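You operate a simulated robot arm through the tools that you are given. There is no shell and no other tool.

Carry out the task below with a simulated robot arm. There is one attempt and no reset: what you move stays moved.

## Task
Switch the mixer and the speakers on safely.
Fine: main fader down first, mixer before speakers, volume knob to its middle mark, then main fader to the white line; no thump.

It is judged by the outcome, as a careful person would: the job done as asked, and still so three seconds after it is handed in. It fails if anything else is knocked over, pushed out of place, dropped, spilled or broken.

## Robot
A 6-joint arm with a two-finger gripper on a trunk, on a base that moves. Base frame: it is fixed to the floor where the robot stands at the start and does not move with it; the origin is under the middle of the robot, x ahead of it, y to its left, z up. Units: mm, degrees, N and s.
It reaches about 1298 mm from its shoulder. Its first joint turns from -149.0 to 149.0 degrees. Places, roughly: balance knob [2900, 400, 800]; bass knob [2800, 500, 800]; channel switch with the blue stripe [2700, 600, 800]; channel switch with the green stripe [2700, 700, 800]; channel switch with the grey stripe [2700, 600, 800]; channel switch with the red stripe [2700, 800, 800]; channel switch with the yellow stripe [2700, 700, 800]; echo knob [2900, 500, 800]; gain knob with the blue cap [2800, 600, 800]; gain knob with the green cap [2800, 700, 800]; gain knob with the grey cap [2800, 600, 800]; gain knob with the red cap [2800, 800, 800]; gain knob with the yellow cap [2800, 700, 800]; main fader [2800, 500, 800]; microphone [2750, 250, 1250]; mixer [2800, 600, 800]; mixer switch [2700, 400, 800]; plug [2750, 750, 750]; speaker [2750, -500, 1250]; speaker key [2500, 800, 800]; talk switch [2700, 200, 1300]; tape [2500, 1250, 750]; tape play key [2300, 1300, 800]; tape record key [2300, 1200, 800]; tape rewind key [2300, 1300, 800]; tape stop key [2300, 1200, 800]; tape wind key [2400, 1300, 800]; test key [2800, 400, 800]; treble knob [2800, 400, 800]; volume knob [2500, 900, 800]; volume pod [2500, 1000, 750]. Payload 1.57 kg.
The TCP is the grasp point between the finger pads, 21 mm short of the fingertips. In the tool frame z runs along the fingers and y along their closing line. The gripper opens to 70 mm; its body begins 50 mm behind the TCP.
Orientation is that of the tool frame in the base frame, as a unit quaternion [x, y, z, w]. With the fingers straight down and closing along the base's y, the tool's x points along the base's -x, its y along +y and its z along -z.

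## Interface
- The arm moves only by the tool move_arm. Its argument "plan" is a list of rows, each an object of numbers (a shift or turn left out is 0, a gripper value left out holds the last): "tx", "ty", "tz": the shift along the tool's x, y, z in units of 200 mm (1.0 is 200 mm); "wx", "wy", "wz": the turn, a rotation vector about the tool's x, y, z in units of 120 degrees (1.0 is 120 degrees); "fingers": the opening in per cent of the stroke, from 0 (shut) to 100 (fully open). In form: [{"tx": .., "ty": .., "tz": .., "wx": .., "wy": .., "wz": .., "fingers": ..}, ...]. A call has 1 to 20 rows; each row is the pose to reach, as a shift and turn from the pose commanded when the call began, along the tool's axes at that moment. A call with a number of a shift or a turn outside -1 to 1 is refused whole. Each row takes 0.2 s and may step no farther than 50 mm and 8.6 degrees from the row before; otherwise, or with a gripper value out of range, the whole call is refused. Where a pose cannot be reached the arm comes as near as it can. A force on the tool above 40 N (or 10 N above the force at the start of the call, whichever is more), or a blocked arm, ends the call early, and 0.2 s more pass. Each finger travels about 103.7 mm/s and halts on what it meets, pressing with about 30 N; the grip force reading is that of the motor and also rises with nothing between the fingers. The clock runs only during rows and for 0.2 s after the last one: add rows that repeat a pose to give the fingers time. The reply holds the time, the measured pose of the TCP, the force on the tool along the base axes, the opening and the grip force, in the units named above and with some noise, with the torque about the TCP (base axes, N m) and any sound that the robot's microphone picked up.
- Cameras (640 x 400 px; columns grow to the right, rows downward): "scene" is now at [43.6, 141.9, 1718.3]; the picture's right is [-0.11, -0.99, 0.00], its down [-0.61, 0.07, -0.79] and it looks along [0.78, -0.09, -0.62] (base axes); focal length 289 px, centre (320, 200). "wrist" rides on the gripper at [79, 4, -81] in the tool frame; the picture's right is [-0.05, 1.00, 0.00], its down [-0.67, -0.04, -0.74] and it looks along [-0.74, -0.04, 0.67] (tool axes); focal length 256 px, centre (320, 200). There is no depth. A picture from a camera that has moved, and an enlarged one, comes with that camera's place and axes in the base frame and with its lens.
- capture(camera): a new picture of that camera. The clock stands still meanwhile.
- raise_lower(by): slides the trunk up (or, below 0, down) by that many mm; the arm and the scene camera ride with it, the base frame stays. It gives what a move gives, with no picture.
- steer(legs): drives the robot by 1 to 6 legs, each [ahead, turn to the left] in mm and degrees, along the robot's own axes; the way and the turn of a leg run together, so that a leg with both is an arc; at most 1500 mm and 180 degrees a leg. The arm and the cameras ride along, it lands a little off, and it stops where it bumps. It gives what a move gives.
- head_to(pan, tilt): turns the head with the scene camera to pan (to the left, within 155 degrees either way) and tilt (down, from -29 to 69), counted from straight ahead of the robot. It gives what a move gives.
- close_up(camera, box): a new picture of the part [left, top, right, bottom] of that camera's present view, enlarged. The clock stands still meanwhile.
- close_job(): hands the job in; it is judged then, once.

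Nothing tells you exact positions but the pictures and the camera data. Unless the task says otherwise, let go and move clear before handing in.

The tools are called by a JSON object that holds its "name" and its "arguments". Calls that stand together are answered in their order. move_arm: Moves the arm, as the interface text tells. Its arguments: {"type":"object","properties":{"plan":{"type":"array","items":{"type":"object","properties":{"tx":{"type":"number"},"ty":{"type":"number"},"tz":{"type":"number"},"wx":{"type":"number"},"wy":{"type":"number"},"wz":{"type":"number"},"fingers":{"type":"number"}}}}},"required":["plan"]} The other tools are called the same way: raise_lower (by) moves the trunk up or down; steer (legs) drives the base; head_to (pan, tilt) turns the head that bears the scene camera; capture (camera) takes a picture; close_up (camera, box) takes an enlarged picture of a part of a camera's view; close_job () hands the job in.

At the start:

```text
t: 0.0
position: [715.5, -192.5, 1041.6]
orientation: [-0.007, 1.0, 0.0, 0.0]
contact_force: [0.7, 0.0, 0.3]
torque: [0.01, 0.03, 0.0]
grip_width: 70.3
gripper_force: 0.1
trunk travel left (down, up): [-723.0, 247.0]
robot x, y, heading: [1.5, -16.9, -0.2]
head pan, tilt (commanded): [-6.5, 38.2]
```

scene: 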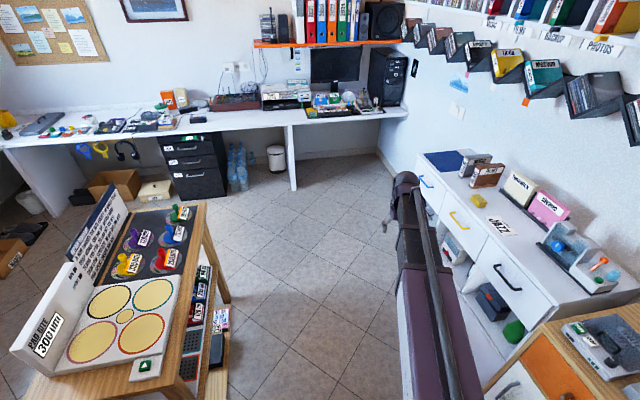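
wrist: 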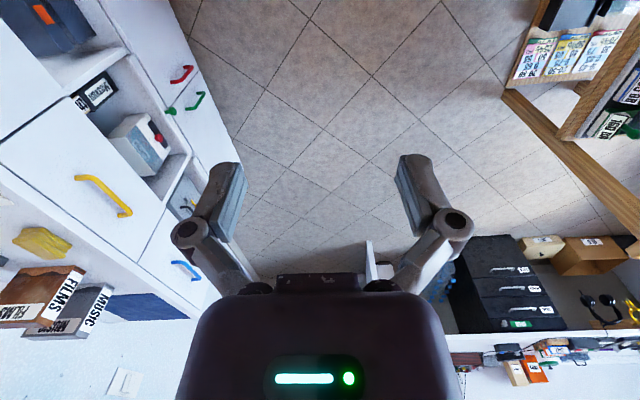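

I see a long white desk along the far wall, with the mixer region near the picture's top middle; the robot must drive ahead to reach it. First I take enlarged views of the desk.

{"name": "close_up", "arguments": {"camera": "scene", "box": [150, 60, 310, 160]}}

{"name": "close_up", "arguments": {"camera": "scene", "box": [0, 80, 160, 180]}}

{"name": "close_up", "arguments": {"camera": "scene", "box": [250, 60, 410, 160]}}

```text
4.00 times, centred on (230, 110) of scene
camera zoom: at [43.6, 141.9, 1718.3], right [-0.11, -0.99, 0.0], down [-0.61, 0.07, -0.79], along [0.78, -0.09, -0.62], focal length 1156 px, centre (680, 560)
```

zoom: 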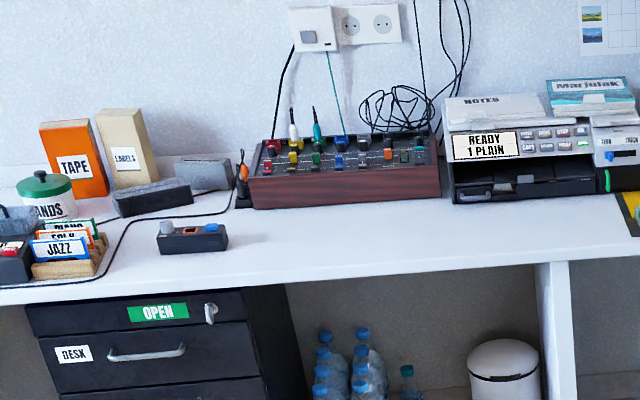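

```text
4.00 times, centred on (80, 130) of scene
camera zoom: at [43.6, 141.9, 1718.3], right [-0.11, -0.99, 0.0], down [-0.61, 0.07, -0.79], along [0.78, -0.09, -0.62], focal length 1156 px, centre (1280, 480)
```

zoom: 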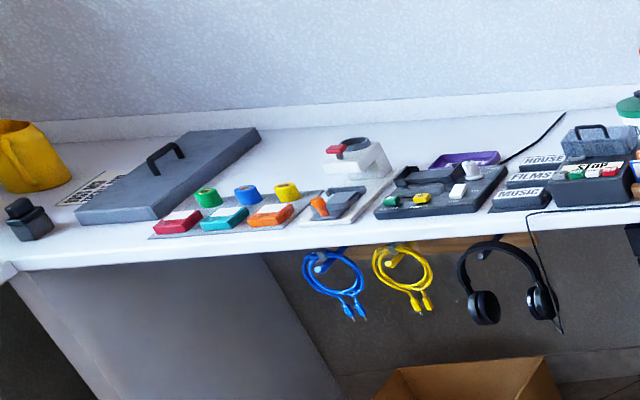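

```text
4.00 times, centred on (330, 110) of scene
camera zoom: at [43.6, 141.9, 1718.3], right [-0.11, -0.99, 0.0], down [-0.61, 0.07, -0.79], along [0.78, -0.09, -0.62], focal length 1156 px, centre (280, 560)
```

zoom: 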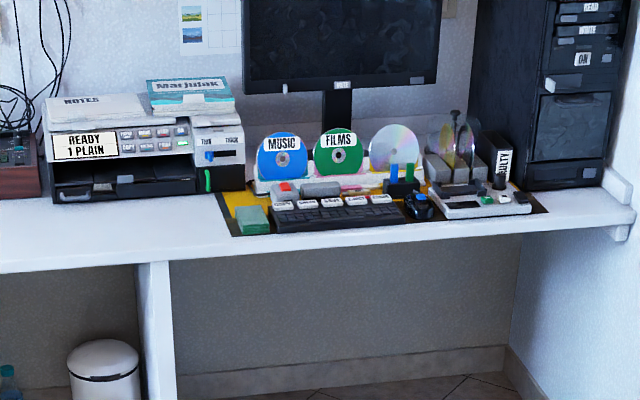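

The mixer is the wooden-sided box near x 2800, and the small dark pod with a grey cap, an orange bit and a blue cap near (2450, 885) is likely the volume pod. Before driving I look around for obstacles near the base.

{"name": "head_to", "arguments": {"pan": 0, "tilt": 69}}

{"name": "capture", "arguments": {"camera": "scene"}}

{"name": "head_to", "arguments": {"pan": 30, "tilt": 45}}

{"name": "capture", "arguments": {"camera": "scene"}}

```text
t: 1.0
position: [715.4, -191.8, 1041.0]
orientation: [-0.007, 1.0, 0.0, 0.0]
contact_force: [-0.6, -0.9, -0.8]
torque: [-0.03, 0.01, 0.0]
grip_width: 69.6
gripper_force: 0.2
trunk travel left (down, up): [-723.0, 247.0]
robot x, y, heading: [0.5, -14.3, -0.1]
head pan, tilt (commanded): [0.0, 68.8]
```

```text
taken
camera scene: at [13.9, 151.8, 1679.4], right [0.0, -1.0, 0.0], down [-0.93, 0.0, -0.36], along [0.36, 0.0, -0.93], focal length 289 px, centre (320, 200)
```

scene: 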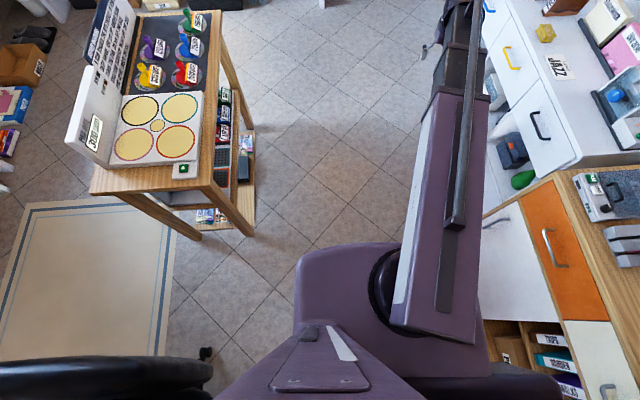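

```text
t: 1.9
position: [715.4, -192.1, 1042.2]
orientation: [-0.007, 1.0, 0.0, -0.001]
contact_force: [0.1, -1.0, 0.3]
torque: [0.01, -0.01, 0.0]
grip_width: 69.8
gripper_force: 0.1
trunk travel left (down, up): [-723.0, 247.0]
robot x, y, heading: [-0.2, -20.0, -0.1]
head pan, tilt (commanded): [30.0, 45.0]
```

```text
taken
camera scene: at [28.5, 192.3, 1708.2], right [0.5, -0.87, 0.0], down [-0.61, -0.35, -0.71], along [0.61, 0.35, -0.71], focal length 289 px, centre (320, 200)
```

scene: 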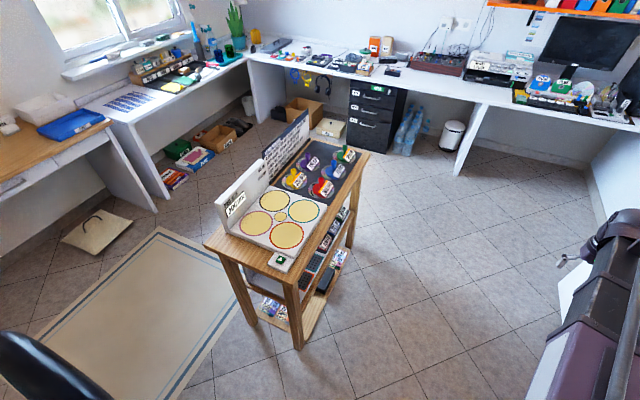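

The corridor ahead is clear: the wooden stand on the left reaches x≈1290 at y>550, and cabinets are at y<-720. I drive ahead first, then check again.

{"name": "steer", "arguments": {"legs": [[1500, 0], [200, 0]]}}

{"name": "head_to", "arguments": {"pan": 30, "tilt": 45}}

{"name": "capture", "arguments": {"camera": "scene"}}

```text
t: 12.5
position: [2419.0, -163.4, 1040.7]
orientation: [-0.015, 1.0, 0.0, 0.001]
contact_force: [0.0, -0.4, 0.2]
torque: [0.0, 0.01, 0.01]
grip_width: 70.0
gripper_force: 0.1
trunk travel left (down, up): [-723.0, 247.0]
robot x, y, heading: [1698.3, -2.8, 0.9]
head pan, tilt (commanded): [30.0, 45.0]
```

```text
t: 13.1
position: [2416.5, -162.4, 1042.1]
orientation: [-0.016, 1.0, 0.0, 0.0]
contact_force: [-0.4, -0.1, 0.4]
torque: [0.0, 0.03, 0.01]
grip_width: 70.2
gripper_force: 0.0
trunk travel left (down, up): [-723.0, 247.0]
robot x, y, heading: [1700.3, -0.9, 1.2]
head pan, tilt (commanded): [30.0, 45.0]
```

```text
taken
camera scene: at [1724.5, 208.8, 1708.3], right [0.52, -0.86, 0.0], down [-0.61, -0.36, -0.71], along [0.61, 0.36, -0.71], focal length 289 px, centre (320, 200)
```

scene: 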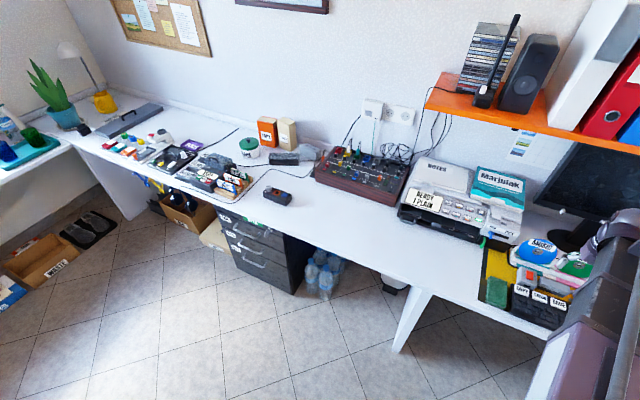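

The mixer and pod are clearly visible to the left, and the floor beside the desk is open. I turn left, drive along the desk, and turn back to face it.

{"name": "steer", "arguments": {"legs": [[0, 90], [620, 0], [0, -90]]}}

{"name": "head_to", "arguments": {"pan": 0, "tilt": 40}}

{"name": "capture", "arguments": {"camera": "scene"}}

{"name": "capture", "arguments": {"camera": "wrist"}}

```text
t: 28.6
position: [2408.6, 459.5, 1041.3]
orientation: [-0.02, 1.0, 0.0, -0.001]
contact_force: [-0.1, -0.2, -0.8]
torque: [0.01, 0.01, -0.01]
grip_width: 70.0
gripper_force: 0.0
trunk travel left (down, up): [-723.0, 247.0]
robot x, y, heading: [1690.8, 591.3, 1.9]
head pan, tilt (commanded): [30.0, 45.0]
```

```text
t: 29.6
position: [2408.0, 459.4, 1041.5]
orientation: [-0.02, 1.0, 0.0, 0.001]
contact_force: [0.1, 0.4, 0.3]
torque: [-0.03, -0.02, -0.03]
grip_width: 69.9
gripper_force: 0.0
trunk travel left (down, up): [-723.0, 247.0]
robot x, y, heading: [1691.8, 588.0, 2.2]
head pan, tilt (commanded): [0.0, 40.0]
```

```text
taken
camera scene: at [1725.9, 760.3, 1715.5], right [0.03, -1.0, 0.0], down [-0.64, -0.02, -0.77], along [0.77, 0.03, -0.64], focal length 289 px, centre (320, 200)
```

scene: 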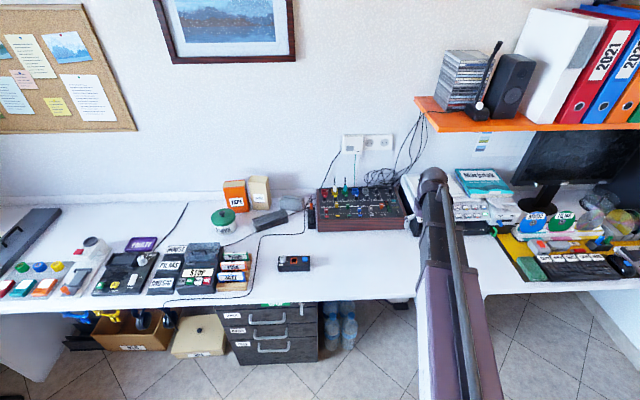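

```text
taken
camera wrist: at [2328.2, 461.3, 1123.4], right [0.01, 1.0, 0.0], down [0.67, -0.01, 0.74], along [0.74, -0.01, -0.67], focal length 256 px, centre (320, 200)
```

wrist: 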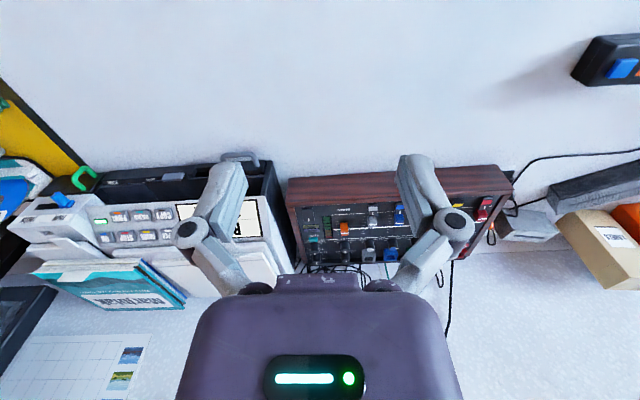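

The robot now faces the desk with the mixer ahead and the pod ahead-left at about column 295. I zoom in on both.

{"name": "close_up", "arguments": {"camera": "scene", "box": [300, 165, 428, 245]}}

{"name": "close_up", "arguments": {"camera": "scene", "box": [262, 240, 342, 290]}}

{"name": "close_up", "arguments": {"camera": "wrist", "box": [270, 150, 530, 312]}}

```text
5.00 times, centred on (364, 205) of scene
camera zoom: at [1725.9, 760.3, 1715.5], right [0.03, -1.0, 0.0], down [-0.64, -0.02, -0.77], along [0.77, 0.03, -0.64], focal length 1445 px, centre (100, 175)
```

zoom: 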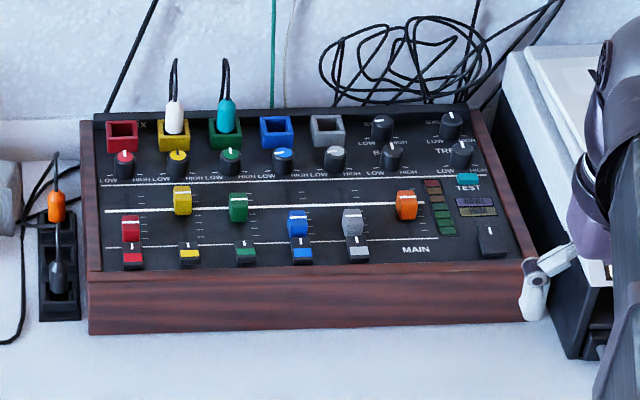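

```text
8.00 times, centred on (302, 265) of scene
camera zoom: at [1725.9, 760.3, 1715.5], right [0.03, -1.0, 0.0], down [-0.64, -0.02, -0.77], along [0.77, 0.03, -0.64], focal length 2313 px, centre (464, -320)
```

zoom: 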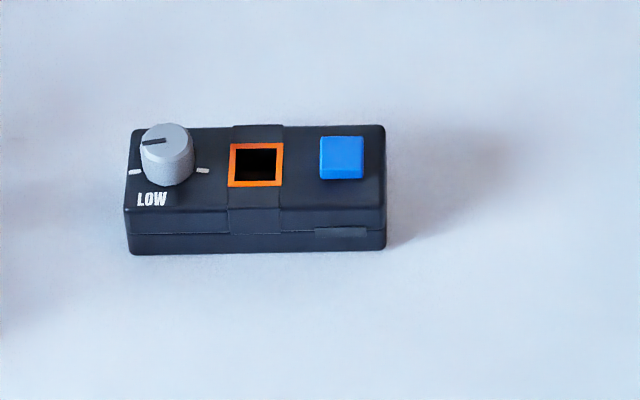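

```text
2.46 times, centred on (400, 231) of wrist
camera zoom: at [2328.2, 461.3, 1123.4], right [0.01, 1.0, 0.0], down [0.67, -0.01, 0.74], along [0.74, -0.01, -0.67], focal length 630 px, centre (123, 124)
```

zoom: 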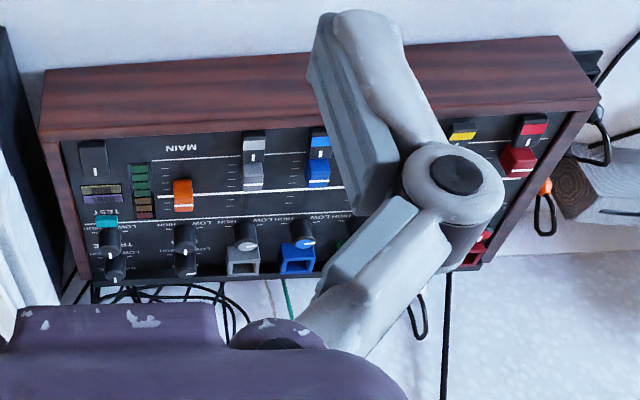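

The main (orange) fader is at about (2790, 506), the mixer switch is the black block at about (2742, 433), and the pod has a grey volume knob and a blue speaker key near (2430, 890). I move the base a little closer and then bring the wrist camera over the mixer.

{"name": "steer", "arguments": {"legs": [[110, -2]]}}

{"name": "move_arm", "arguments": {"plan": [{"tx": -0.2, "ty": 0.02}, {"tx": -0.4, "ty": 0.05}, {"tx": -0.6, "ty": 0.08}, {"tx": -0.65, "ty": 0.1, "tz": 0.1}, {"tx": -0.65, "ty": 0.1, "tz": 0.1}]}}

{"name": "capture", "arguments": {"camera": "wrist"}}

```text
t: 30.9
position: [2514.0, 437.0, 1040.6]
orientation: [-0.003, 1.0, -0.001, -0.001]
contact_force: [0.1, -0.6, -0.7]
torque: [0.01, 0.05, 0.02]
grip_width: 69.9
gripper_force: 0.1
trunk travel left (down, up): [-723.0, 247.0]
robot x, y, heading: [1797.6, 592.1, 0.1]
head pan, tilt (commanded): [0.0, 40.0]
```

```text
t: 32.1
position: [2643.7, 458.5, 1041.5]
orientation: [-0.002, 1.0, 0.001, 0.0]
contact_force: [-1.0, -0.6, 0.1]
torque: [0.0, 0.02, 0.0]
grip_width: 69.8
gripper_force: 0.2
out of reach, approached as far as the arm can: row 4, 5
trunk travel left (down, up): [-723.0, 247.0]
robot x, y, heading: [1803.4, 593.4, 0.1]
head pan, tilt (commanded): [0.0, 40.0]
```

```text
taken
camera wrist: at [2564.8, 463.2, 1123.3], right [0.05, 1.0, 0.0], down [0.67, -0.03, 0.74], along [0.74, -0.04, -0.67], focal length 256 px, centre (320, 200)
```

wrist: 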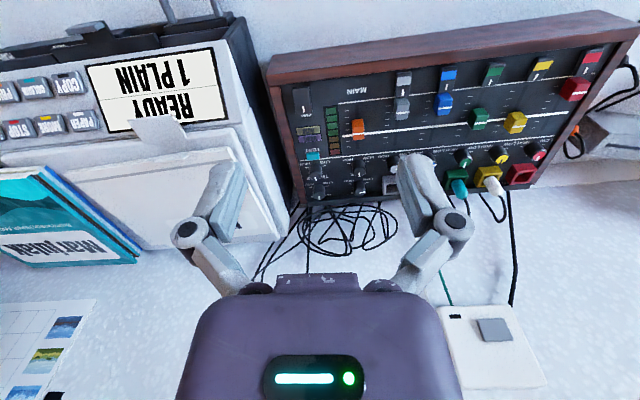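

The arm runs out of reach downward here, so the shoulder is high; I'll back the arm off over the empty desk, then lower the trunk in steps while lifting the arm.

{"name": "move_arm", "arguments": {"plan": [{"tx": 0.2}, {"tx": 0.4}, {"tx": 0.6}, {"tx": 0.8}]}}

{"name": "raise_lower", "arguments": {"by": -150}}

{"name": "move_arm", "arguments": {"plan": [{"tz": -0.24}, {"tz": -0.48}, {"tz": -0.72}, {"tz": -0.85}]}}

{"name": "raise_lower", "arguments": {"by": -150}}

{"name": "capture", "arguments": {"camera": "scene"}}

```text
t: 33.1
position: [2484.0, 457.2, 1041.5]
orientation: [-0.002, 1.0, 0.0, 0.0]
contact_force: [0.4, -0.3, -0.7]
torque: [-0.02, 0.03, 0.0]
grip_width: 69.9
gripper_force: 0.0
trunk travel left (down, up): [-723.0, 247.0]
robot x, y, heading: [1800.3, 592.0, 0.4]
head pan, tilt (commanded): [0.0, 40.0]
```

```text
t: 34.8
position: [2485.6, 457.4, 891.8]
orientation: [-0.002, 1.0, 0.0, 0.0]
contact_force: [-0.2, 0.0, 0.5]
torque: [0.0, 0.02, -0.01]
grip_width: 70.0
gripper_force: 0.0
trunk travel left (down, up): [-573.0, 397.0]
robot x, y, heading: [1802.0, 597.5, 0.2]
head pan, tilt (commanded): [0.0, 40.0]
```

```text
t: 35.8
position: [2490.4, 452.0, 891.7]
orientation: [-0.003, 1.0, 0.0, 0.0]
contact_force: [-1.4, 0.1, 0.1]
torque: [-0.01, -0.03, 0.0]
grip_width: 70.0
gripper_force: 0.1
out of reach, approached as far as the arm can: row 1, 2, 3, 4
trunk travel left (down, up): [-573.0, 397.0]
robot x, y, heading: [1798.1, 593.2, 0.3]
head pan, tilt (commanded): [0.0, 40.0]
```

```text
t: 37.6
position: [2491.5, 452.3, 742.7]
orientation: [-0.003, 1.0, 0.0, 0.001]
contact_force: [-0.3, -1.0, 0.7]
torque: [-0.01, 0.02, -0.03]
grip_width: 69.9
gripper_force: 0.0
trunk travel left (down, up): [-423.0, 547.0]
robot x, y, heading: [1799.1, 589.8, 0.3]
head pan, tilt (commanded): [0.0, 40.0]
```

```text
taken
camera scene: at [1841.7, 761.9, 1415.6], right [0.0, -1.0, 0.0], down [-0.64, 0.0, -0.77], along [0.77, 0.0, -0.64], focal length 289 px, centre (320, 200)
```

scene: 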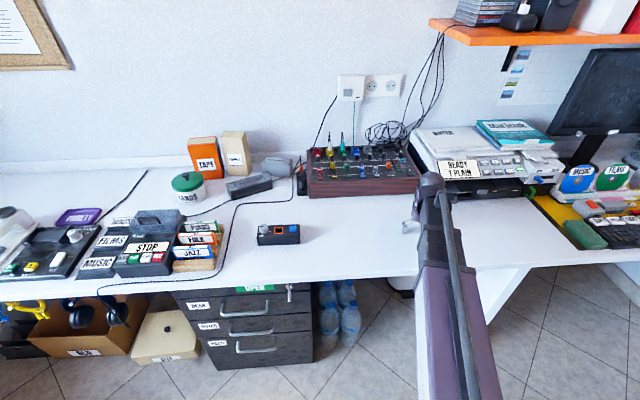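

The arm did not lift as asked, so the fingertips are now just above the desk; I raise the trunk back for clearance and look at the arm's own posture.

{"name": "raise_lower", "arguments": {"by": 150}}

{"name": "head_to", "arguments": {"pan": -15, "tilt": 65}}

{"name": "capture", "arguments": {"camera": "scene"}}

```text
t: 39.3
position: [2491.3, 452.3, 892.2]
orientation: [-0.003, 1.0, -0.001, 0.0]
contact_force: [0.7, 1.0, 0.3]
torque: [0.02, 0.01, -0.02]
grip_width: 69.9
gripper_force: 0.1
trunk travel left (down, up): [-573.0, 397.0]
robot x, y, heading: [1801.3, 591.9, 0.3]
head pan, tilt (commanded): [0.0, 40.0]
```

```text
t: 40.2
position: [2492.3, 452.0, 892.3]
orientation: [-0.003, 1.0, -0.001, 0.0]
contact_force: [-0.4, 0.9, 0.3]
torque: [0.02, -0.03, -0.01]
grip_width: 70.0
gripper_force: 0.1
trunk travel left (down, up): [-573.0, 397.0]
robot x, y, heading: [1804.2, 589.9, -0.0]
head pan, tilt (commanded): [-15.0, 65.0]
```

```text
taken
camera scene: at [1815.5, 746.2, 1533.3], right [-0.26, -0.97, 0.0], down [-0.88, 0.23, -0.42], along [0.41, -0.11, -0.91], focal length 289 px, centre (320, 200)
```

scene: 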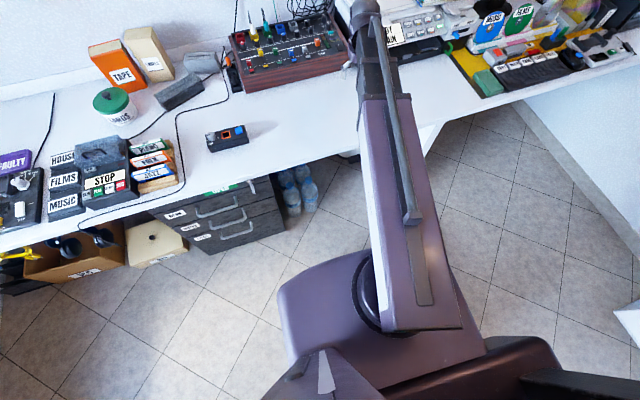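

The arm seems to have kept its height in both attempts. I test small vertical moves to learn what limits it.

{"name": "move_arm", "arguments": {"plan": [{"tz": -0.05}, {"tz": -0.1}, {"tz": -0.1}]}}

{"name": "move_arm", "arguments": {"plan": [{"tx": 0.2}, {"tx": 0.4}, {"tx": 0.6}, {"tx": 0.8}, {"tx": 0.8}]}}

{"name": "move_arm", "arguments": {"plan": [{"tz": -0.05}, {"tz": -0.1}, {"tz": -0.1}]}}

```text
t: 41.0
position: [2491.2, 452.0, 891.6]
orientation: [-0.002, 1.0, 0.001, 0.0]
contact_force: [-0.2, 1.1, 0.1]
torque: [0.05, -0.02, -0.04]
grip_width: 70.1
gripper_force: 0.1
out of reach, approached as far as the arm can: row 1, 2, 3
trunk travel left (down, up): [-573.0, 397.0]
robot x, y, heading: [1800.6, 595.3, 0.2]
head pan, tilt (commanded): [-15.0, 65.0]
```

```text
t: 42.2
position: [2332.7, 451.0, 891.8]
orientation: [-0.003, 1.0, 0.0, 0.0]
contact_force: [0.0, -1.3, 0.8]
torque: [0.03, 0.01, 0.0]
grip_width: 69.9
gripper_force: 0.0
trunk travel left (down, up): [-573.0, 397.0]
robot x, y, heading: [1798.9, 593.8, -0.0]
head pan, tilt (commanded): [-15.0, 65.0]
```

```text
t: 43.0
position: [2331.8, 451.8, 892.3]
orientation: [-0.003, 1.0, -0.001, 0.0]
contact_force: [0.0, 0.7, 0.3]
torque: [0.01, -0.01, 0.03]
grip_width: 70.2
gripper_force: 0.1
out of reach, approached as far as the arm can: row 1, 2, 3
trunk travel left (down, up): [-573.0, 397.0]
robot x, y, heading: [1802.5, 596.4, 0.5]
head pan, tilt (commanded): [-15.0, 65.0]
```

It turns out the arm is SCARA-like: with the fingers down only the trunk changes height. I move horizontally to get the wrist camera looking at the mixer panel from about 890 mm height.

{"name": "move_arm", "arguments": {"plan": [{"tx": -0.2, "ty": 0.02}, {"tx": -0.4, "ty": 0.04}, {"tx": -0.6, "ty": 0.06}, {"tx": -0.8, "ty": 0.08}, {"tx": -1.0, "ty": 0.1}, {"tx": -1.0, "ty": 0.1}]}}

{"name": "capture", "arguments": {"camera": "wrist"}}

{"name": "head_to", "arguments": {"pan": 0, "tilt": 40}}

{"name": "capture", "arguments": {"camera": "scene"}}

```text
t: 44.4
position: [2531.4, 470.1, 892.7]
orientation: [-0.001, 1.0, 0.0, 0.0]
contact_force: [-0.4, -0.1, -0.6]
torque: [0.03, 0.01, 0.02]
grip_width: 70.0
gripper_force: 0.1
trunk travel left (down, up): [-573.0, 397.0]
robot x, y, heading: [1798.4, 595.5, 0.0]
head pan, tilt (commanded): [-15.0, 65.0]
```

```text
taken
camera wrist: at [2452.2, 475.8, 973.4], right [0.05, 1.0, 0.0], down [0.67, -0.03, 0.74], along [0.74, -0.04, -0.67], focal length 256 px, centre (320, 200)
```

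wrist: 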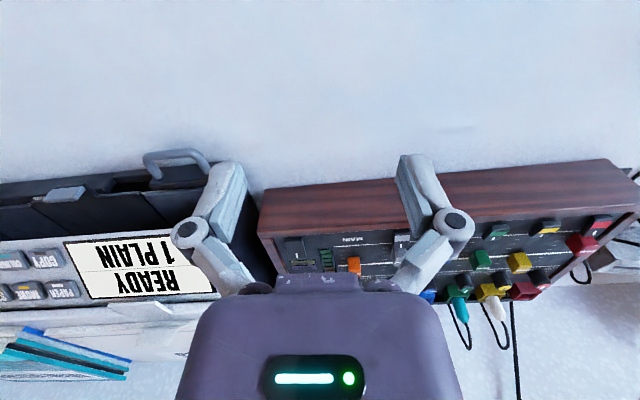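

```text
t: 45.3
position: [2530.7, 470.5, 892.4]
orientation: [-0.003, 1.0, 0.0, 0.0]
contact_force: [-0.3, 1.0, -0.5]
torque: [0.06, 0.01, -0.02]
grip_width: 70.1
gripper_force: 0.0
trunk travel left (down, up): [-573.0, 397.0]
robot x, y, heading: [1799.9, 592.8, 0.1]
head pan, tilt (commanded): [0.0, 40.0]
```

```text
taken
camera scene: at [1841.7, 761.9, 1565.4], right [0.0, -1.0, 0.0], down [-0.64, 0.0, -0.77], along [0.77, 0.0, -0.64], focal length 289 px, centre (320, 200)
```

scene: 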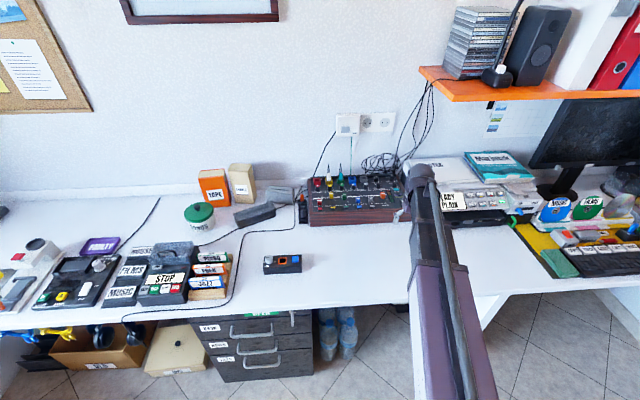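

Rays from both cameras agree: mixer switch near (2740, 430), orange main fader near (2795, 505). I move the wrist closer for a detailed look at the panel.

{"name": "move_arm", "arguments": {"plan": [{"tx": -0.2, "ty": 0.02}, {"tx": -0.4, "ty": 0.05}, {"tx": -0.6, "ty": 0.05}, {"tx": -0.6, "ty": 0.05}]}}

{"name": "close_up", "arguments": {"camera": "wrist", "box": [220, 100, 420, 225]}}

{"name": "capture", "arguments": {"camera": "wrist"}}

```text
t: 46.3
position: [2651.7, 482.8, 891.7]
orientation: [-0.003, 1.0, 0.0, 0.0]
contact_force: [-0.3, 0.1, -0.3]
torque: [-0.01, 0.04, 0.02]
grip_width: 70.0
gripper_force: 0.2
trunk travel left (down, up): [-573.0, 397.0]
robot x, y, heading: [1801.4, 591.9, -0.1]
head pan, tilt (commanded): [0.0, 40.0]
```

```text
3.20 times, centred on (320, 162) of wrist
camera zoom: at [2574.1, 487.4, 973.3], right [0.05, 1.0, 0.0], down [0.67, -0.03, 0.74], along [0.74, -0.04, -0.67], focal length 819 px, centre (320, 320)
```

zoom: 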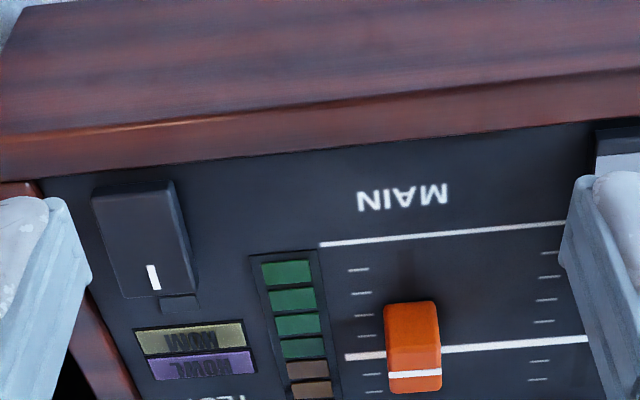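

```text
taken
camera wrist: at [2574.1, 487.4, 973.3], right [0.05, 1.0, 0.0], down [0.67, -0.03, 0.74], along [0.74, -0.04, -0.67], focal length 256 px, centre (320, 200)
```

wrist: 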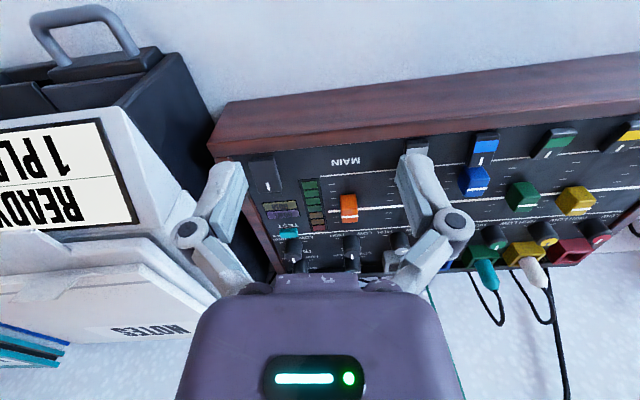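

The mixer switch is a dark rocker with a white mark at its far end, and the orange fader cap currently sits a bit above the white line. I take further close views of the switch and the neighbouring channel switches to understand its state.

{"name": "close_up", "arguments": {"camera": "wrist", "box": [235, 145, 315, 195]}}

{"name": "close_up", "arguments": {"camera": "wrist", "box": [440, 100, 640, 225]}}

{"name": "close_up", "arguments": {"camera": "scene", "box": [300, 165, 428, 245]}}

```text
8.00 times, centred on (275, 170) of wrist
camera zoom: at [2574.1, 487.4, 973.3], right [0.05, 1.0, 0.0], down [0.67, -0.03, 0.74], along [0.74, -0.04, -0.67], focal length 2048 px, centre (680, 440)
```

zoom: 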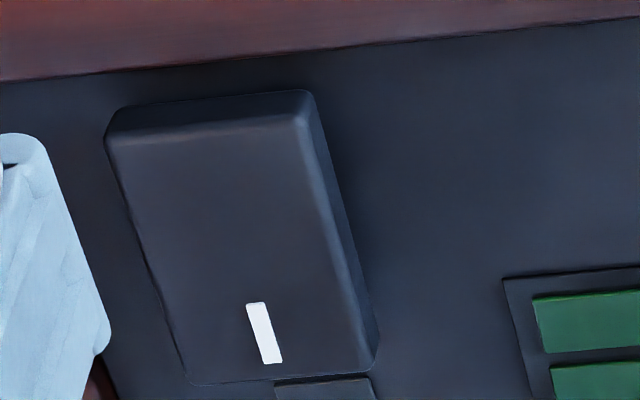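

```text
3.20 times, centred on (540, 162) of wrist
camera zoom: at [2574.1, 487.4, 973.3], right [0.05, 1.0, 0.0], down [0.67, -0.03, 0.74], along [0.74, -0.04, -0.67], focal length 819 px, centre (-384, 320)
```

zoom: 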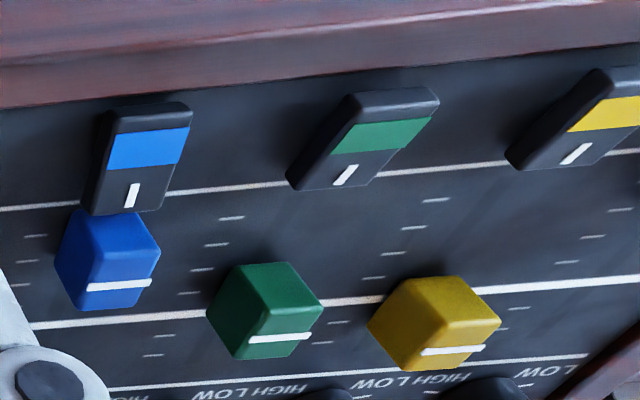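

```text
5.00 times, centred on (364, 205) of scene
camera zoom: at [1841.9, 761.9, 1565.5], right [0.0, -1.0, 0.0], down [-0.64, 0.0, -0.77], along [0.77, 0.0, -0.64], focal length 1445 px, centre (100, 175)
```

zoom: 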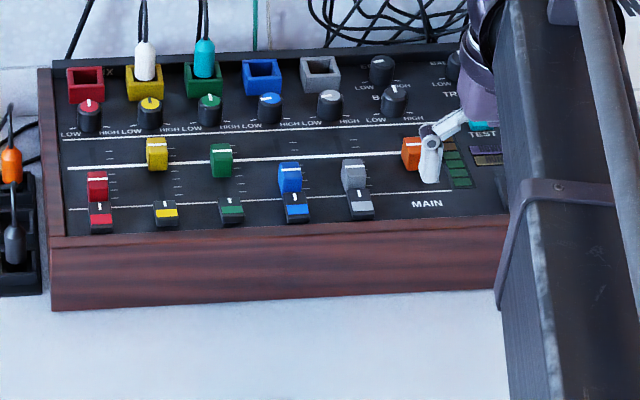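

The channel rockers show "on" as far end (white mark) pressed down; the mixer switch seems to have its near end down, i.e. off. I zoom on the two small lamps and read them, and look at the plug area.

{"name": "close_up", "arguments": {"camera": "wrist", "box": [250, 190, 330, 240]}}

{"name": "close_up", "arguments": {"camera": "wrist", "box": [310, 150, 400, 230]}}

{"name": "close_up", "arguments": {"camera": "scene", "box": [250, 180, 330, 230]}}

{"name": "close_up", "arguments": {"camera": "scene", "box": [250, 240, 330, 290]}}

```text
8.00 times, centred on (290, 215) of wrist
camera zoom: at [2574.1, 487.4, 973.3], right [0.05, 1.0, 0.0], down [0.67, -0.03, 0.74], along [0.74, -0.04, -0.67], focal length 2048 px, centre (560, 80)
```

zoom: 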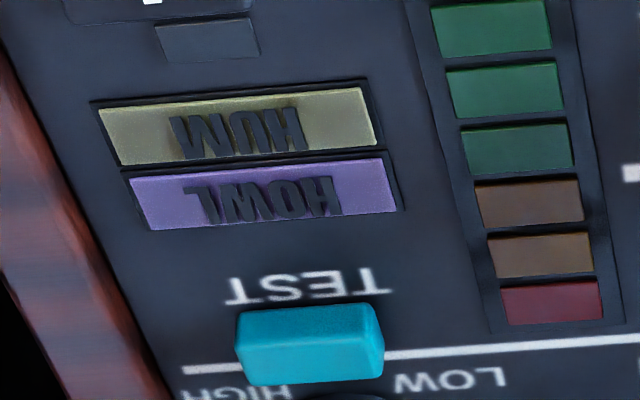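

```text
5.00 times, centred on (355, 190) of wrist
camera zoom: at [2574.1, 487.4, 973.3], right [0.05, 1.0, 0.0], down [0.67, -0.03, 0.74], along [0.74, -0.04, -0.67], focal length 1280 px, centre (145, 250)
```

zoom: 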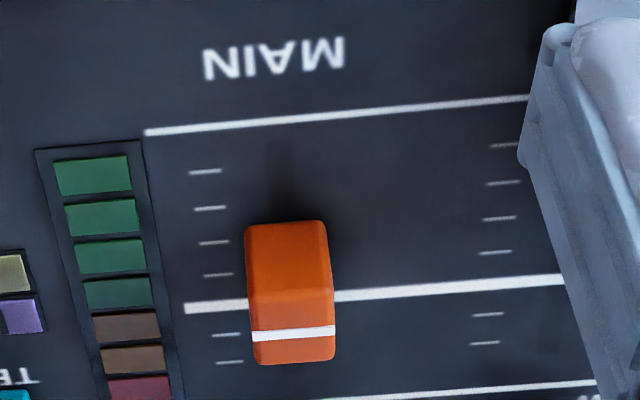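

```text
8.00 times, centred on (290, 205) of scene
camera zoom: at [1841.9, 761.9, 1565.5], right [0.0, -1.0, 0.0], down [-0.64, 0.0, -0.77], along [0.77, 0.0, -0.64], focal length 2313 px, centre (560, 160)
```

zoom: 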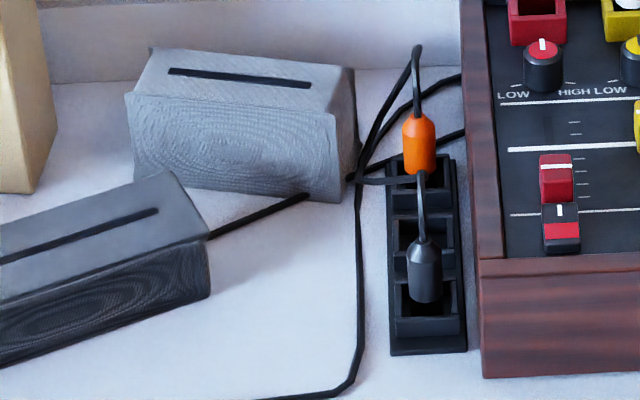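

```text
8.00 times, centred on (290, 265) of scene
camera zoom: at [1841.9, 761.9, 1565.5], right [0.0, -1.0, 0.0], down [-0.64, 0.0, -0.77], along [0.77, 0.0, -0.64], focal length 2313 px, centre (560, -320)
```

zoom: 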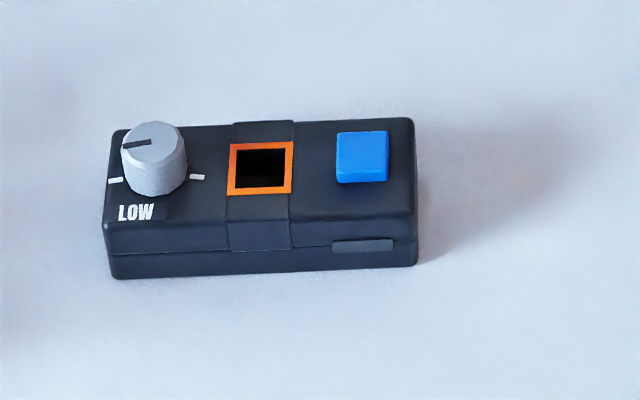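

The lamps read HUM and HOWL (warnings, dark now), and the pod's knob points left toward LOW. I move the wrist camera 60 mm forward to triangulate the fader and switch.

{"name": "move_arm", "arguments": {"plan": [{"tx": -0.15}, {"tx": -0.3}, {"tx": -0.3}]}}

{"name": "capture", "arguments": {"camera": "wrist"}}

{"name": "close_up", "arguments": {"camera": "wrist", "box": [240, 40, 400, 140]}}

```text
t: 47.1
position: [2712.5, 483.3, 891.7]
orientation: [-0.003, 1.0, 0.0, 0.0]
contact_force: [0.0, -0.2, 0.0]
torque: [-0.04, -0.04, 0.01]
grip_width: 69.9
gripper_force: 0.2
trunk travel left (down, up): [-573.0, 397.0]
robot x, y, heading: [1799.5, 592.9, 0.3]
head pan, tilt (commanded): [0.0, 40.0]
```

```text
taken
camera wrist: at [2632.8, 488.2, 973.4], right [0.05, 1.0, 0.0], down [0.67, -0.03, 0.74], along [0.74, -0.04, -0.67], focal length 256 px, centre (320, 200)
```

wrist: 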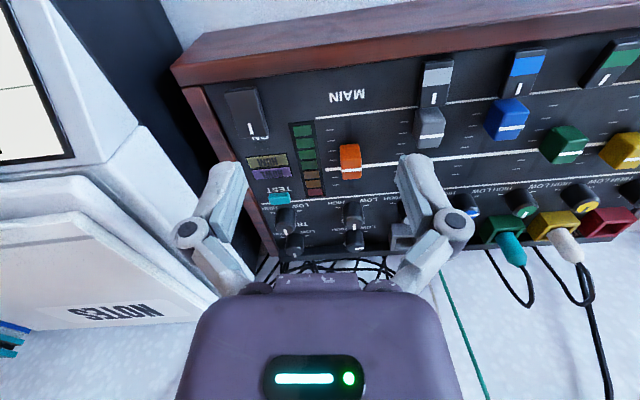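

```text
4.00 times, centred on (320, 90) of wrist
camera zoom: at [2632.8, 488.2, 973.4], right [0.05, 1.0, 0.0], down [0.67, -0.03, 0.74], along [0.74, -0.04, -0.67], focal length 1024 px, centre (320, 640)
```

zoom: 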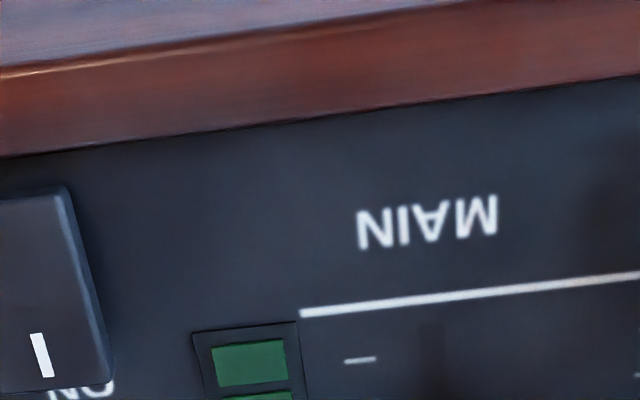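

The switch's far end is labelled ON, confirming that pressing that end switches the mixer on. I take one more zoom from this pose for the fader height and the rocker.

{"name": "close_up", "arguments": {"camera": "wrist", "box": [300, 110, 400, 210]}}

{"name": "close_up", "arguments": {"camera": "wrist", "box": [180, 60, 300, 160]}}

```text
4.00 times, centred on (350, 160) of wrist
camera zoom: at [2632.8, 488.2, 973.4], right [0.05, 1.0, 0.0], down [0.67, -0.03, 0.74], along [0.74, -0.04, -0.67], focal length 1024 px, centre (200, 360)
```

zoom: 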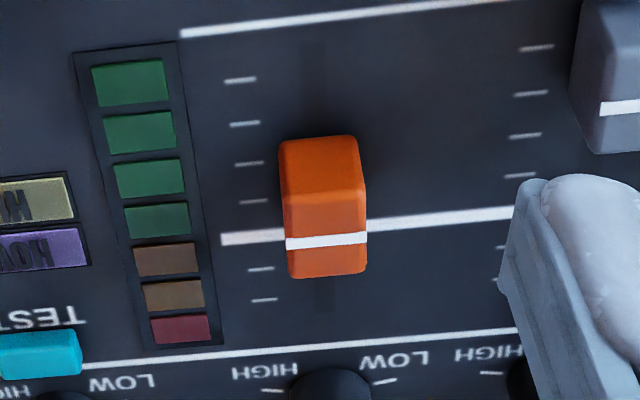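

```text
4.00 times, centred on (240, 110) of wrist
camera zoom: at [2632.8, 488.2, 973.4], right [0.05, 1.0, 0.0], down [0.67, -0.03, 0.74], along [0.74, -0.04, -0.67], focal length 1024 px, centre (640, 560)
```

zoom: 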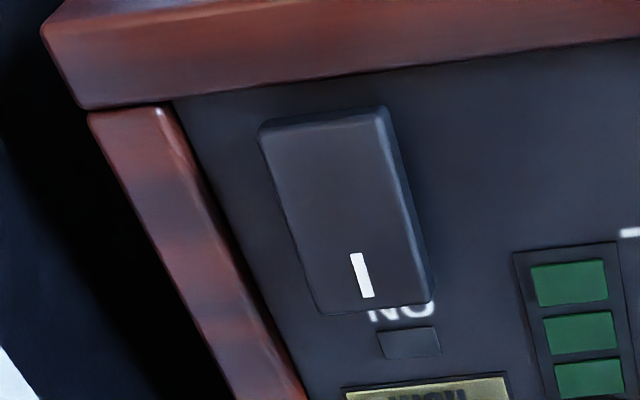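

Triangulation gives: panel z≈800; orange cap top at (2767, 505.5, 821), about 16 mm short of the white line (x≈2782.6 there); lower line at x≈2732; rocker mark at (2733, 432, 811). Now I align above the fader cap with the fingers partly open and start descending.

{"name": "move_arm", "arguments": {"plan": [{"tx": -0.14, "ty": 0.055, "fingers": 45}, {"tx": -0.267, "ty": 0.11, "fingers": 45}, {"tx": -0.267, "ty": 0.11, "fingers": 45}, {"tx": -0.267, "ty": 0.11, "fingers": 45}]}}

{"name": "raise_lower", "arguments": {"by": -35}}

{"name": "capture", "arguments": {"camera": "wrist"}}

```text
t: 48.1
position: [2765.0, 504.9, 892.1]
orientation: [-0.002, 1.0, 0.0, -0.001]
contact_force: [0.8, 0.3, -0.4]
torque: [-0.03, 0.01, 0.05]
grip_width: 31.7
gripper_force: 0.0
trunk travel left (down, up): [-573.0, 397.0]
robot x, y, heading: [1801.7, 596.1, 0.3]
head pan, tilt (commanded): [0.0, 40.0]
```

```text
t: 48.9
position: [2765.2, 504.7, 855.8]
orientation: [-0.002, 1.0, -0.001, 0.0]
contact_force: [0.8, 0.0, -0.9]
torque: [-0.04, 0.0, -0.03]
grip_width: 31.3
gripper_force: 0.1
trunk travel left (down, up): [-538.0, 432.0]
robot x, y, heading: [1795.9, 592.2, 0.1]
head pan, tilt (commanded): [0.0, 40.0]
```

```text
taken
camera wrist: at [2686.2, 509.7, 938.4], right [0.05, 1.0, 0.0], down [0.67, -0.03, 0.74], along [0.74, -0.04, -0.67], focal length 256 px, centre (320, 200)
```

wrist: 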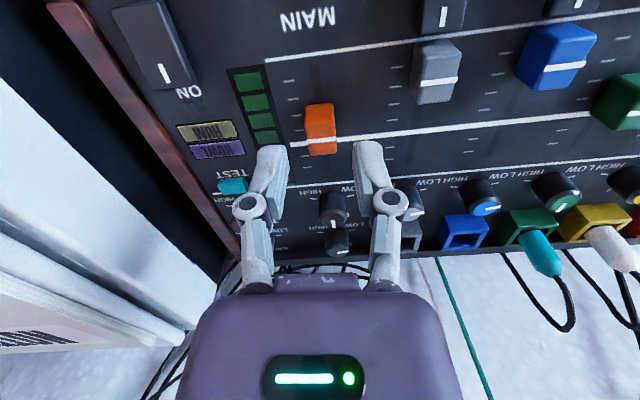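

The fingers straddle the orange cap in line with it, and the far knobs lie beyond. I lower the last 31 mm and check.

{"name": "raise_lower", "arguments": {"by": -20}}

{"name": "capture", "arguments": {"camera": "wrist"}}

{"name": "raise_lower", "arguments": {"by": -10}}

{"name": "capture", "arguments": {"camera": "wrist"}}

```text
t: 49.6
position: [2766.0, 505.4, 836.8]
orientation: [-0.002, 1.0, 0.0, 0.0]
contact_force: [0.1, -0.2, 0.4]
torque: [0.02, 0.04, 0.0]
grip_width: 31.3
gripper_force: 0.0
trunk travel left (down, up): [-518.0, 452.0]
robot x, y, heading: [1800.1, 594.0, 0.1]
head pan, tilt (commanded): [0.0, 40.0]
```

```text
taken
camera wrist: at [2686.2, 509.7, 918.4], right [0.05, 1.0, 0.0], down [0.67, -0.03, 0.74], along [0.74, -0.04, -0.67], focal length 256 px, centre (320, 200)
```

wrist: 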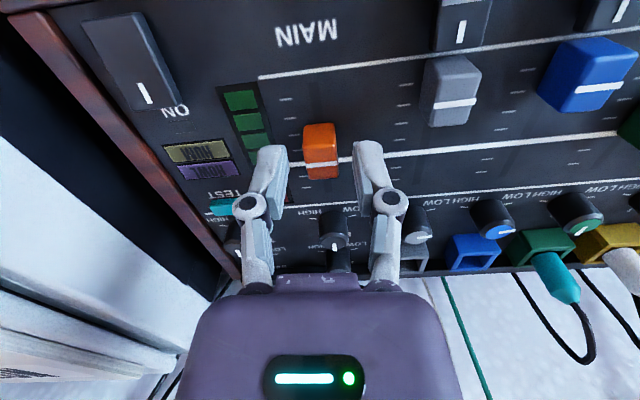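

```text
t: 50.1
position: [2765.6, 505.3, 827.1]
orientation: [-0.003, 1.0, 0.0, 0.0]
contact_force: [0.2, 0.7, 0.6]
torque: [0.01, 0.0, -0.01]
grip_width: 31.6
gripper_force: 0.1
trunk travel left (down, up): [-508.0, 462.0]
robot x, y, heading: [1800.7, 594.6, 0.2]
head pan, tilt (commanded): [0.0, 40.0]
```

```text
taken
camera wrist: at [2686.2, 509.7, 908.4], right [0.05, 1.0, 0.0], down [0.67, -0.03, 0.74], along [0.74, -0.04, -0.67], focal length 256 px, centre (320, 200)
```

wrist: 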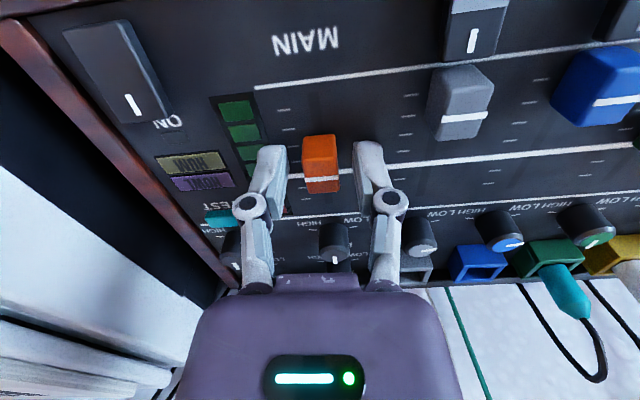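

Fingertips straddle the cap about 6 mm above the panel. I close on the cap and pull it down (toward the robot) along its slot.

{"name": "move_arm", "arguments": {"plan": [{"fingers": 0}, {"fingers": 0}, {"fingers": 0}]}}

{"name": "move_arm", "arguments": {"plan": [{"tx": 0.03, "ty": -0.0015, "fingers": 0}, {"tx": 0.06, "ty": -0.003, "fingers": 0}, {"tx": 0.09, "ty": -0.0045, "fingers": 0}, {"tx": 0.12, "ty": -0.006, "fingers": 0}, {"tx": 0.14, "ty": -0.007, "fingers": 0}, {"tx": 0.15, "ty": -0.0075, "fingers": 0}]}}

{"name": "capture", "arguments": {"camera": "wrist"}}

```text
t: 51.0
position: [2765.4, 506.4, 827.9]
orientation: [-0.003, 1.0, 0.001, 0.0]
contact_force: [0.3, 3.0, 1.8]
torque: [0.07, -0.1, 0.53]
grip_width: 16.9
gripper_force: 31.6
trunk travel left (down, up): [-508.0, 462.0]
robot x, y, heading: [1801.2, 595.1, 0.4]
head pan, tilt (commanded): [0.0, 40.0]
```

```text
t: 52.4
position: [2737.3, 504.6, 825.4]
orientation: [-0.002, 1.0, 0.0, 0.002]
contact_force: [27.1, -0.8, 9.3]
torque: [-0.04, -0.41, 0.46]
grip_width: 16.7
gripper_force: 31.8
trunk travel left (down, up): [-508.0, 462.0]
robot x, y, heading: [1800.2, 591.4, 0.1]
head pan, tilt (commanded): [0.0, 40.0]
```

```text
taken
camera wrist: at [2658.5, 508.2, 907.2], right [0.05, 1.0, 0.0], down [0.66, -0.03, 0.75], along [0.75, -0.04, -0.66], focal length 256 px, centre (320, 200)
```

wrist: 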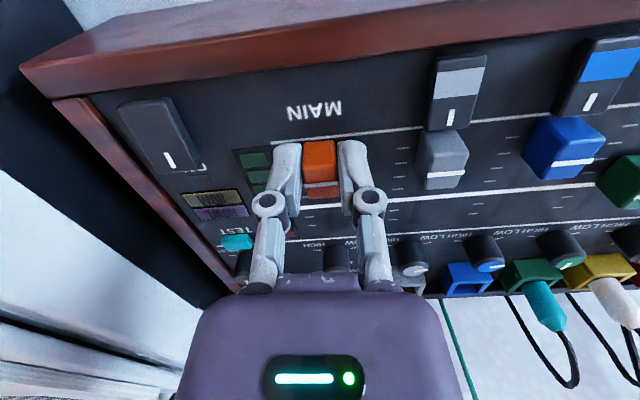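

The cap moved about 28 mm and now resists with 27 N, probably the lower stop. I zoom to check the cap against the lower line.

{"name": "close_up", "arguments": {"camera": "wrist", "box": [260, 100, 400, 220]}}

{"name": "move_arm", "arguments": {"plan": [{"tx": -0.005, "fingers": 0}, {"tx": -0.01, "fingers": 0}, {"tx": -0.01, "fingers": 45}, {"tx": -0.01, "fingers": 45}]}}

{"name": "close_up", "arguments": {"camera": "wrist", "box": [260, 100, 400, 220]}}

```text
3.33 times, centred on (330, 160) of wrist
camera zoom: at [2658.5, 508.2, 907.2], right [0.05, 1.0, 0.0], down [0.66, -0.03, 0.75], along [0.75, -0.04, -0.66], focal length 853 px, centre (287, 333)
```

zoom: 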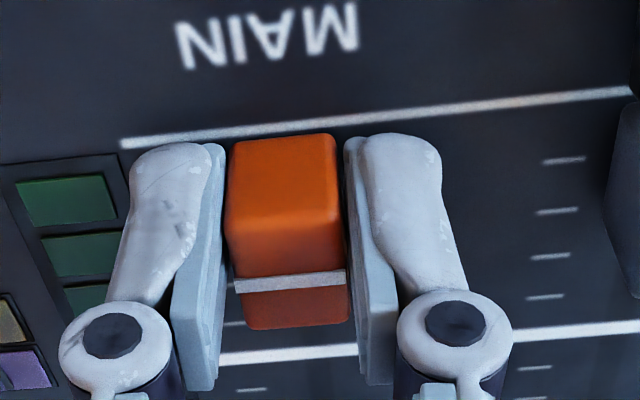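

```text
t: 53.4
position: [2736.9, 503.8, 827.8]
orientation: [-0.003, 1.0, -0.001, -0.001]
contact_force: [0.1, -1.0, -0.4]
torque: [0.01, -0.03, -0.01]
grip_width: 31.4
gripper_force: 0.0
trunk travel left (down, up): [-508.0, 462.0]
robot x, y, heading: [1800.0, 591.7, 0.3]
head pan, tilt (commanded): [0.0, 40.0]
```

```text
3.33 times, centred on (330, 160) of wrist
camera zoom: at [2658.0, 508.1, 908.4], right [0.05, 1.0, 0.0], down [0.67, -0.03, 0.74], along [0.74, -0.04, -0.67], focal length 853 px, centre (287, 333)
```

zoom: 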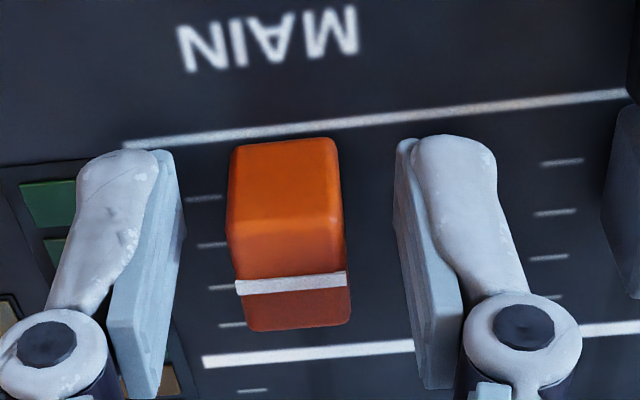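

The cap's near edge now sits on the lower line just like the channel faders that are down, so the main fader is at its bottom stop, and the mixer has not shifted. Next I rise clear and move so the right finger is above the far (ON) end of the mixer rocker.

{"name": "raise_lower", "arguments": {"by": 30}}

{"name": "move_arm", "arguments": {"plan": [{"tx": -0.01, "ty": -0.13, "fingers": 34}, {"tx": -0.025, "ty": -0.26, "fingers": 34}, {"tx": -0.025, "ty": -0.26, "fingers": 34}, {"tx": -0.025, "ty": -0.26, "fingers": 34}]}}

{"name": "capture", "arguments": {"camera": "wrist"}}

{"name": "capture", "arguments": {"camera": "scene"}}

```text
t: 54.1
position: [2737.2, 503.7, 856.4]
orientation: [-0.003, 1.0, 0.0, -0.001]
contact_force: [0.6, -0.3, -0.1]
torque: [0.03, -0.06, -0.02]
grip_width: 31.2
gripper_force: 0.2
trunk travel left (down, up): [-538.0, 432.0]
robot x, y, heading: [1802.4, 592.5, 0.2]
head pan, tilt (commanded): [0.0, 40.0]
```

```text
t: 55.1
position: [2742.5, 450.2, 857.3]
orientation: [-0.003, 1.0, 0.001, 0.001]
contact_force: [0.4, 0.4, -0.5]
torque: [0.01, 0.0, 0.02]
grip_width: 23.9
gripper_force: 0.0
trunk travel left (down, up): [-538.0, 432.0]
robot x, y, heading: [1801.1, 593.1, 0.1]
head pan, tilt (commanded): [0.0, 40.0]
```

```text
taken
camera wrist: at [2664.2, 455.8, 938.3], right [0.05, 1.0, 0.0], down [0.67, -0.03, 0.74], along [0.74, -0.04, -0.67], focal length 256 px, centre (320, 200)
```

wrist: 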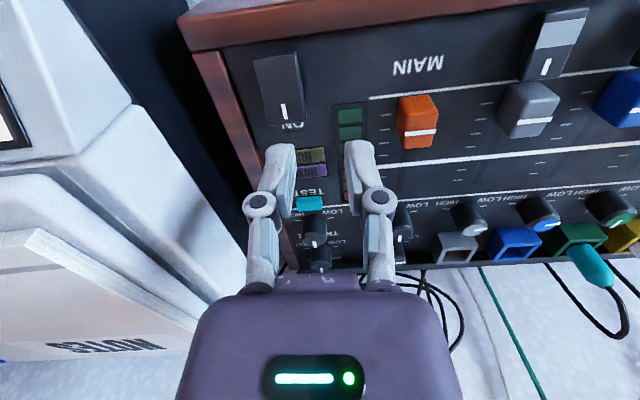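

```text
taken
camera scene: at [1841.8, 762.1, 1530.5], right [0.0, -1.0, 0.0], down [-0.64, 0.0, -0.77], along [0.77, 0.0, -0.64], focal length 289 px, centre (320, 200)
```

scene: 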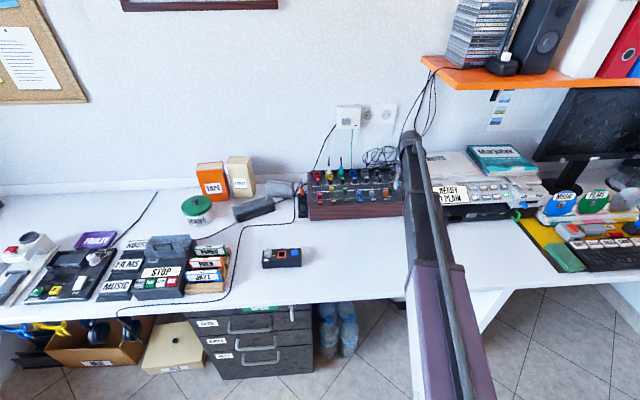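

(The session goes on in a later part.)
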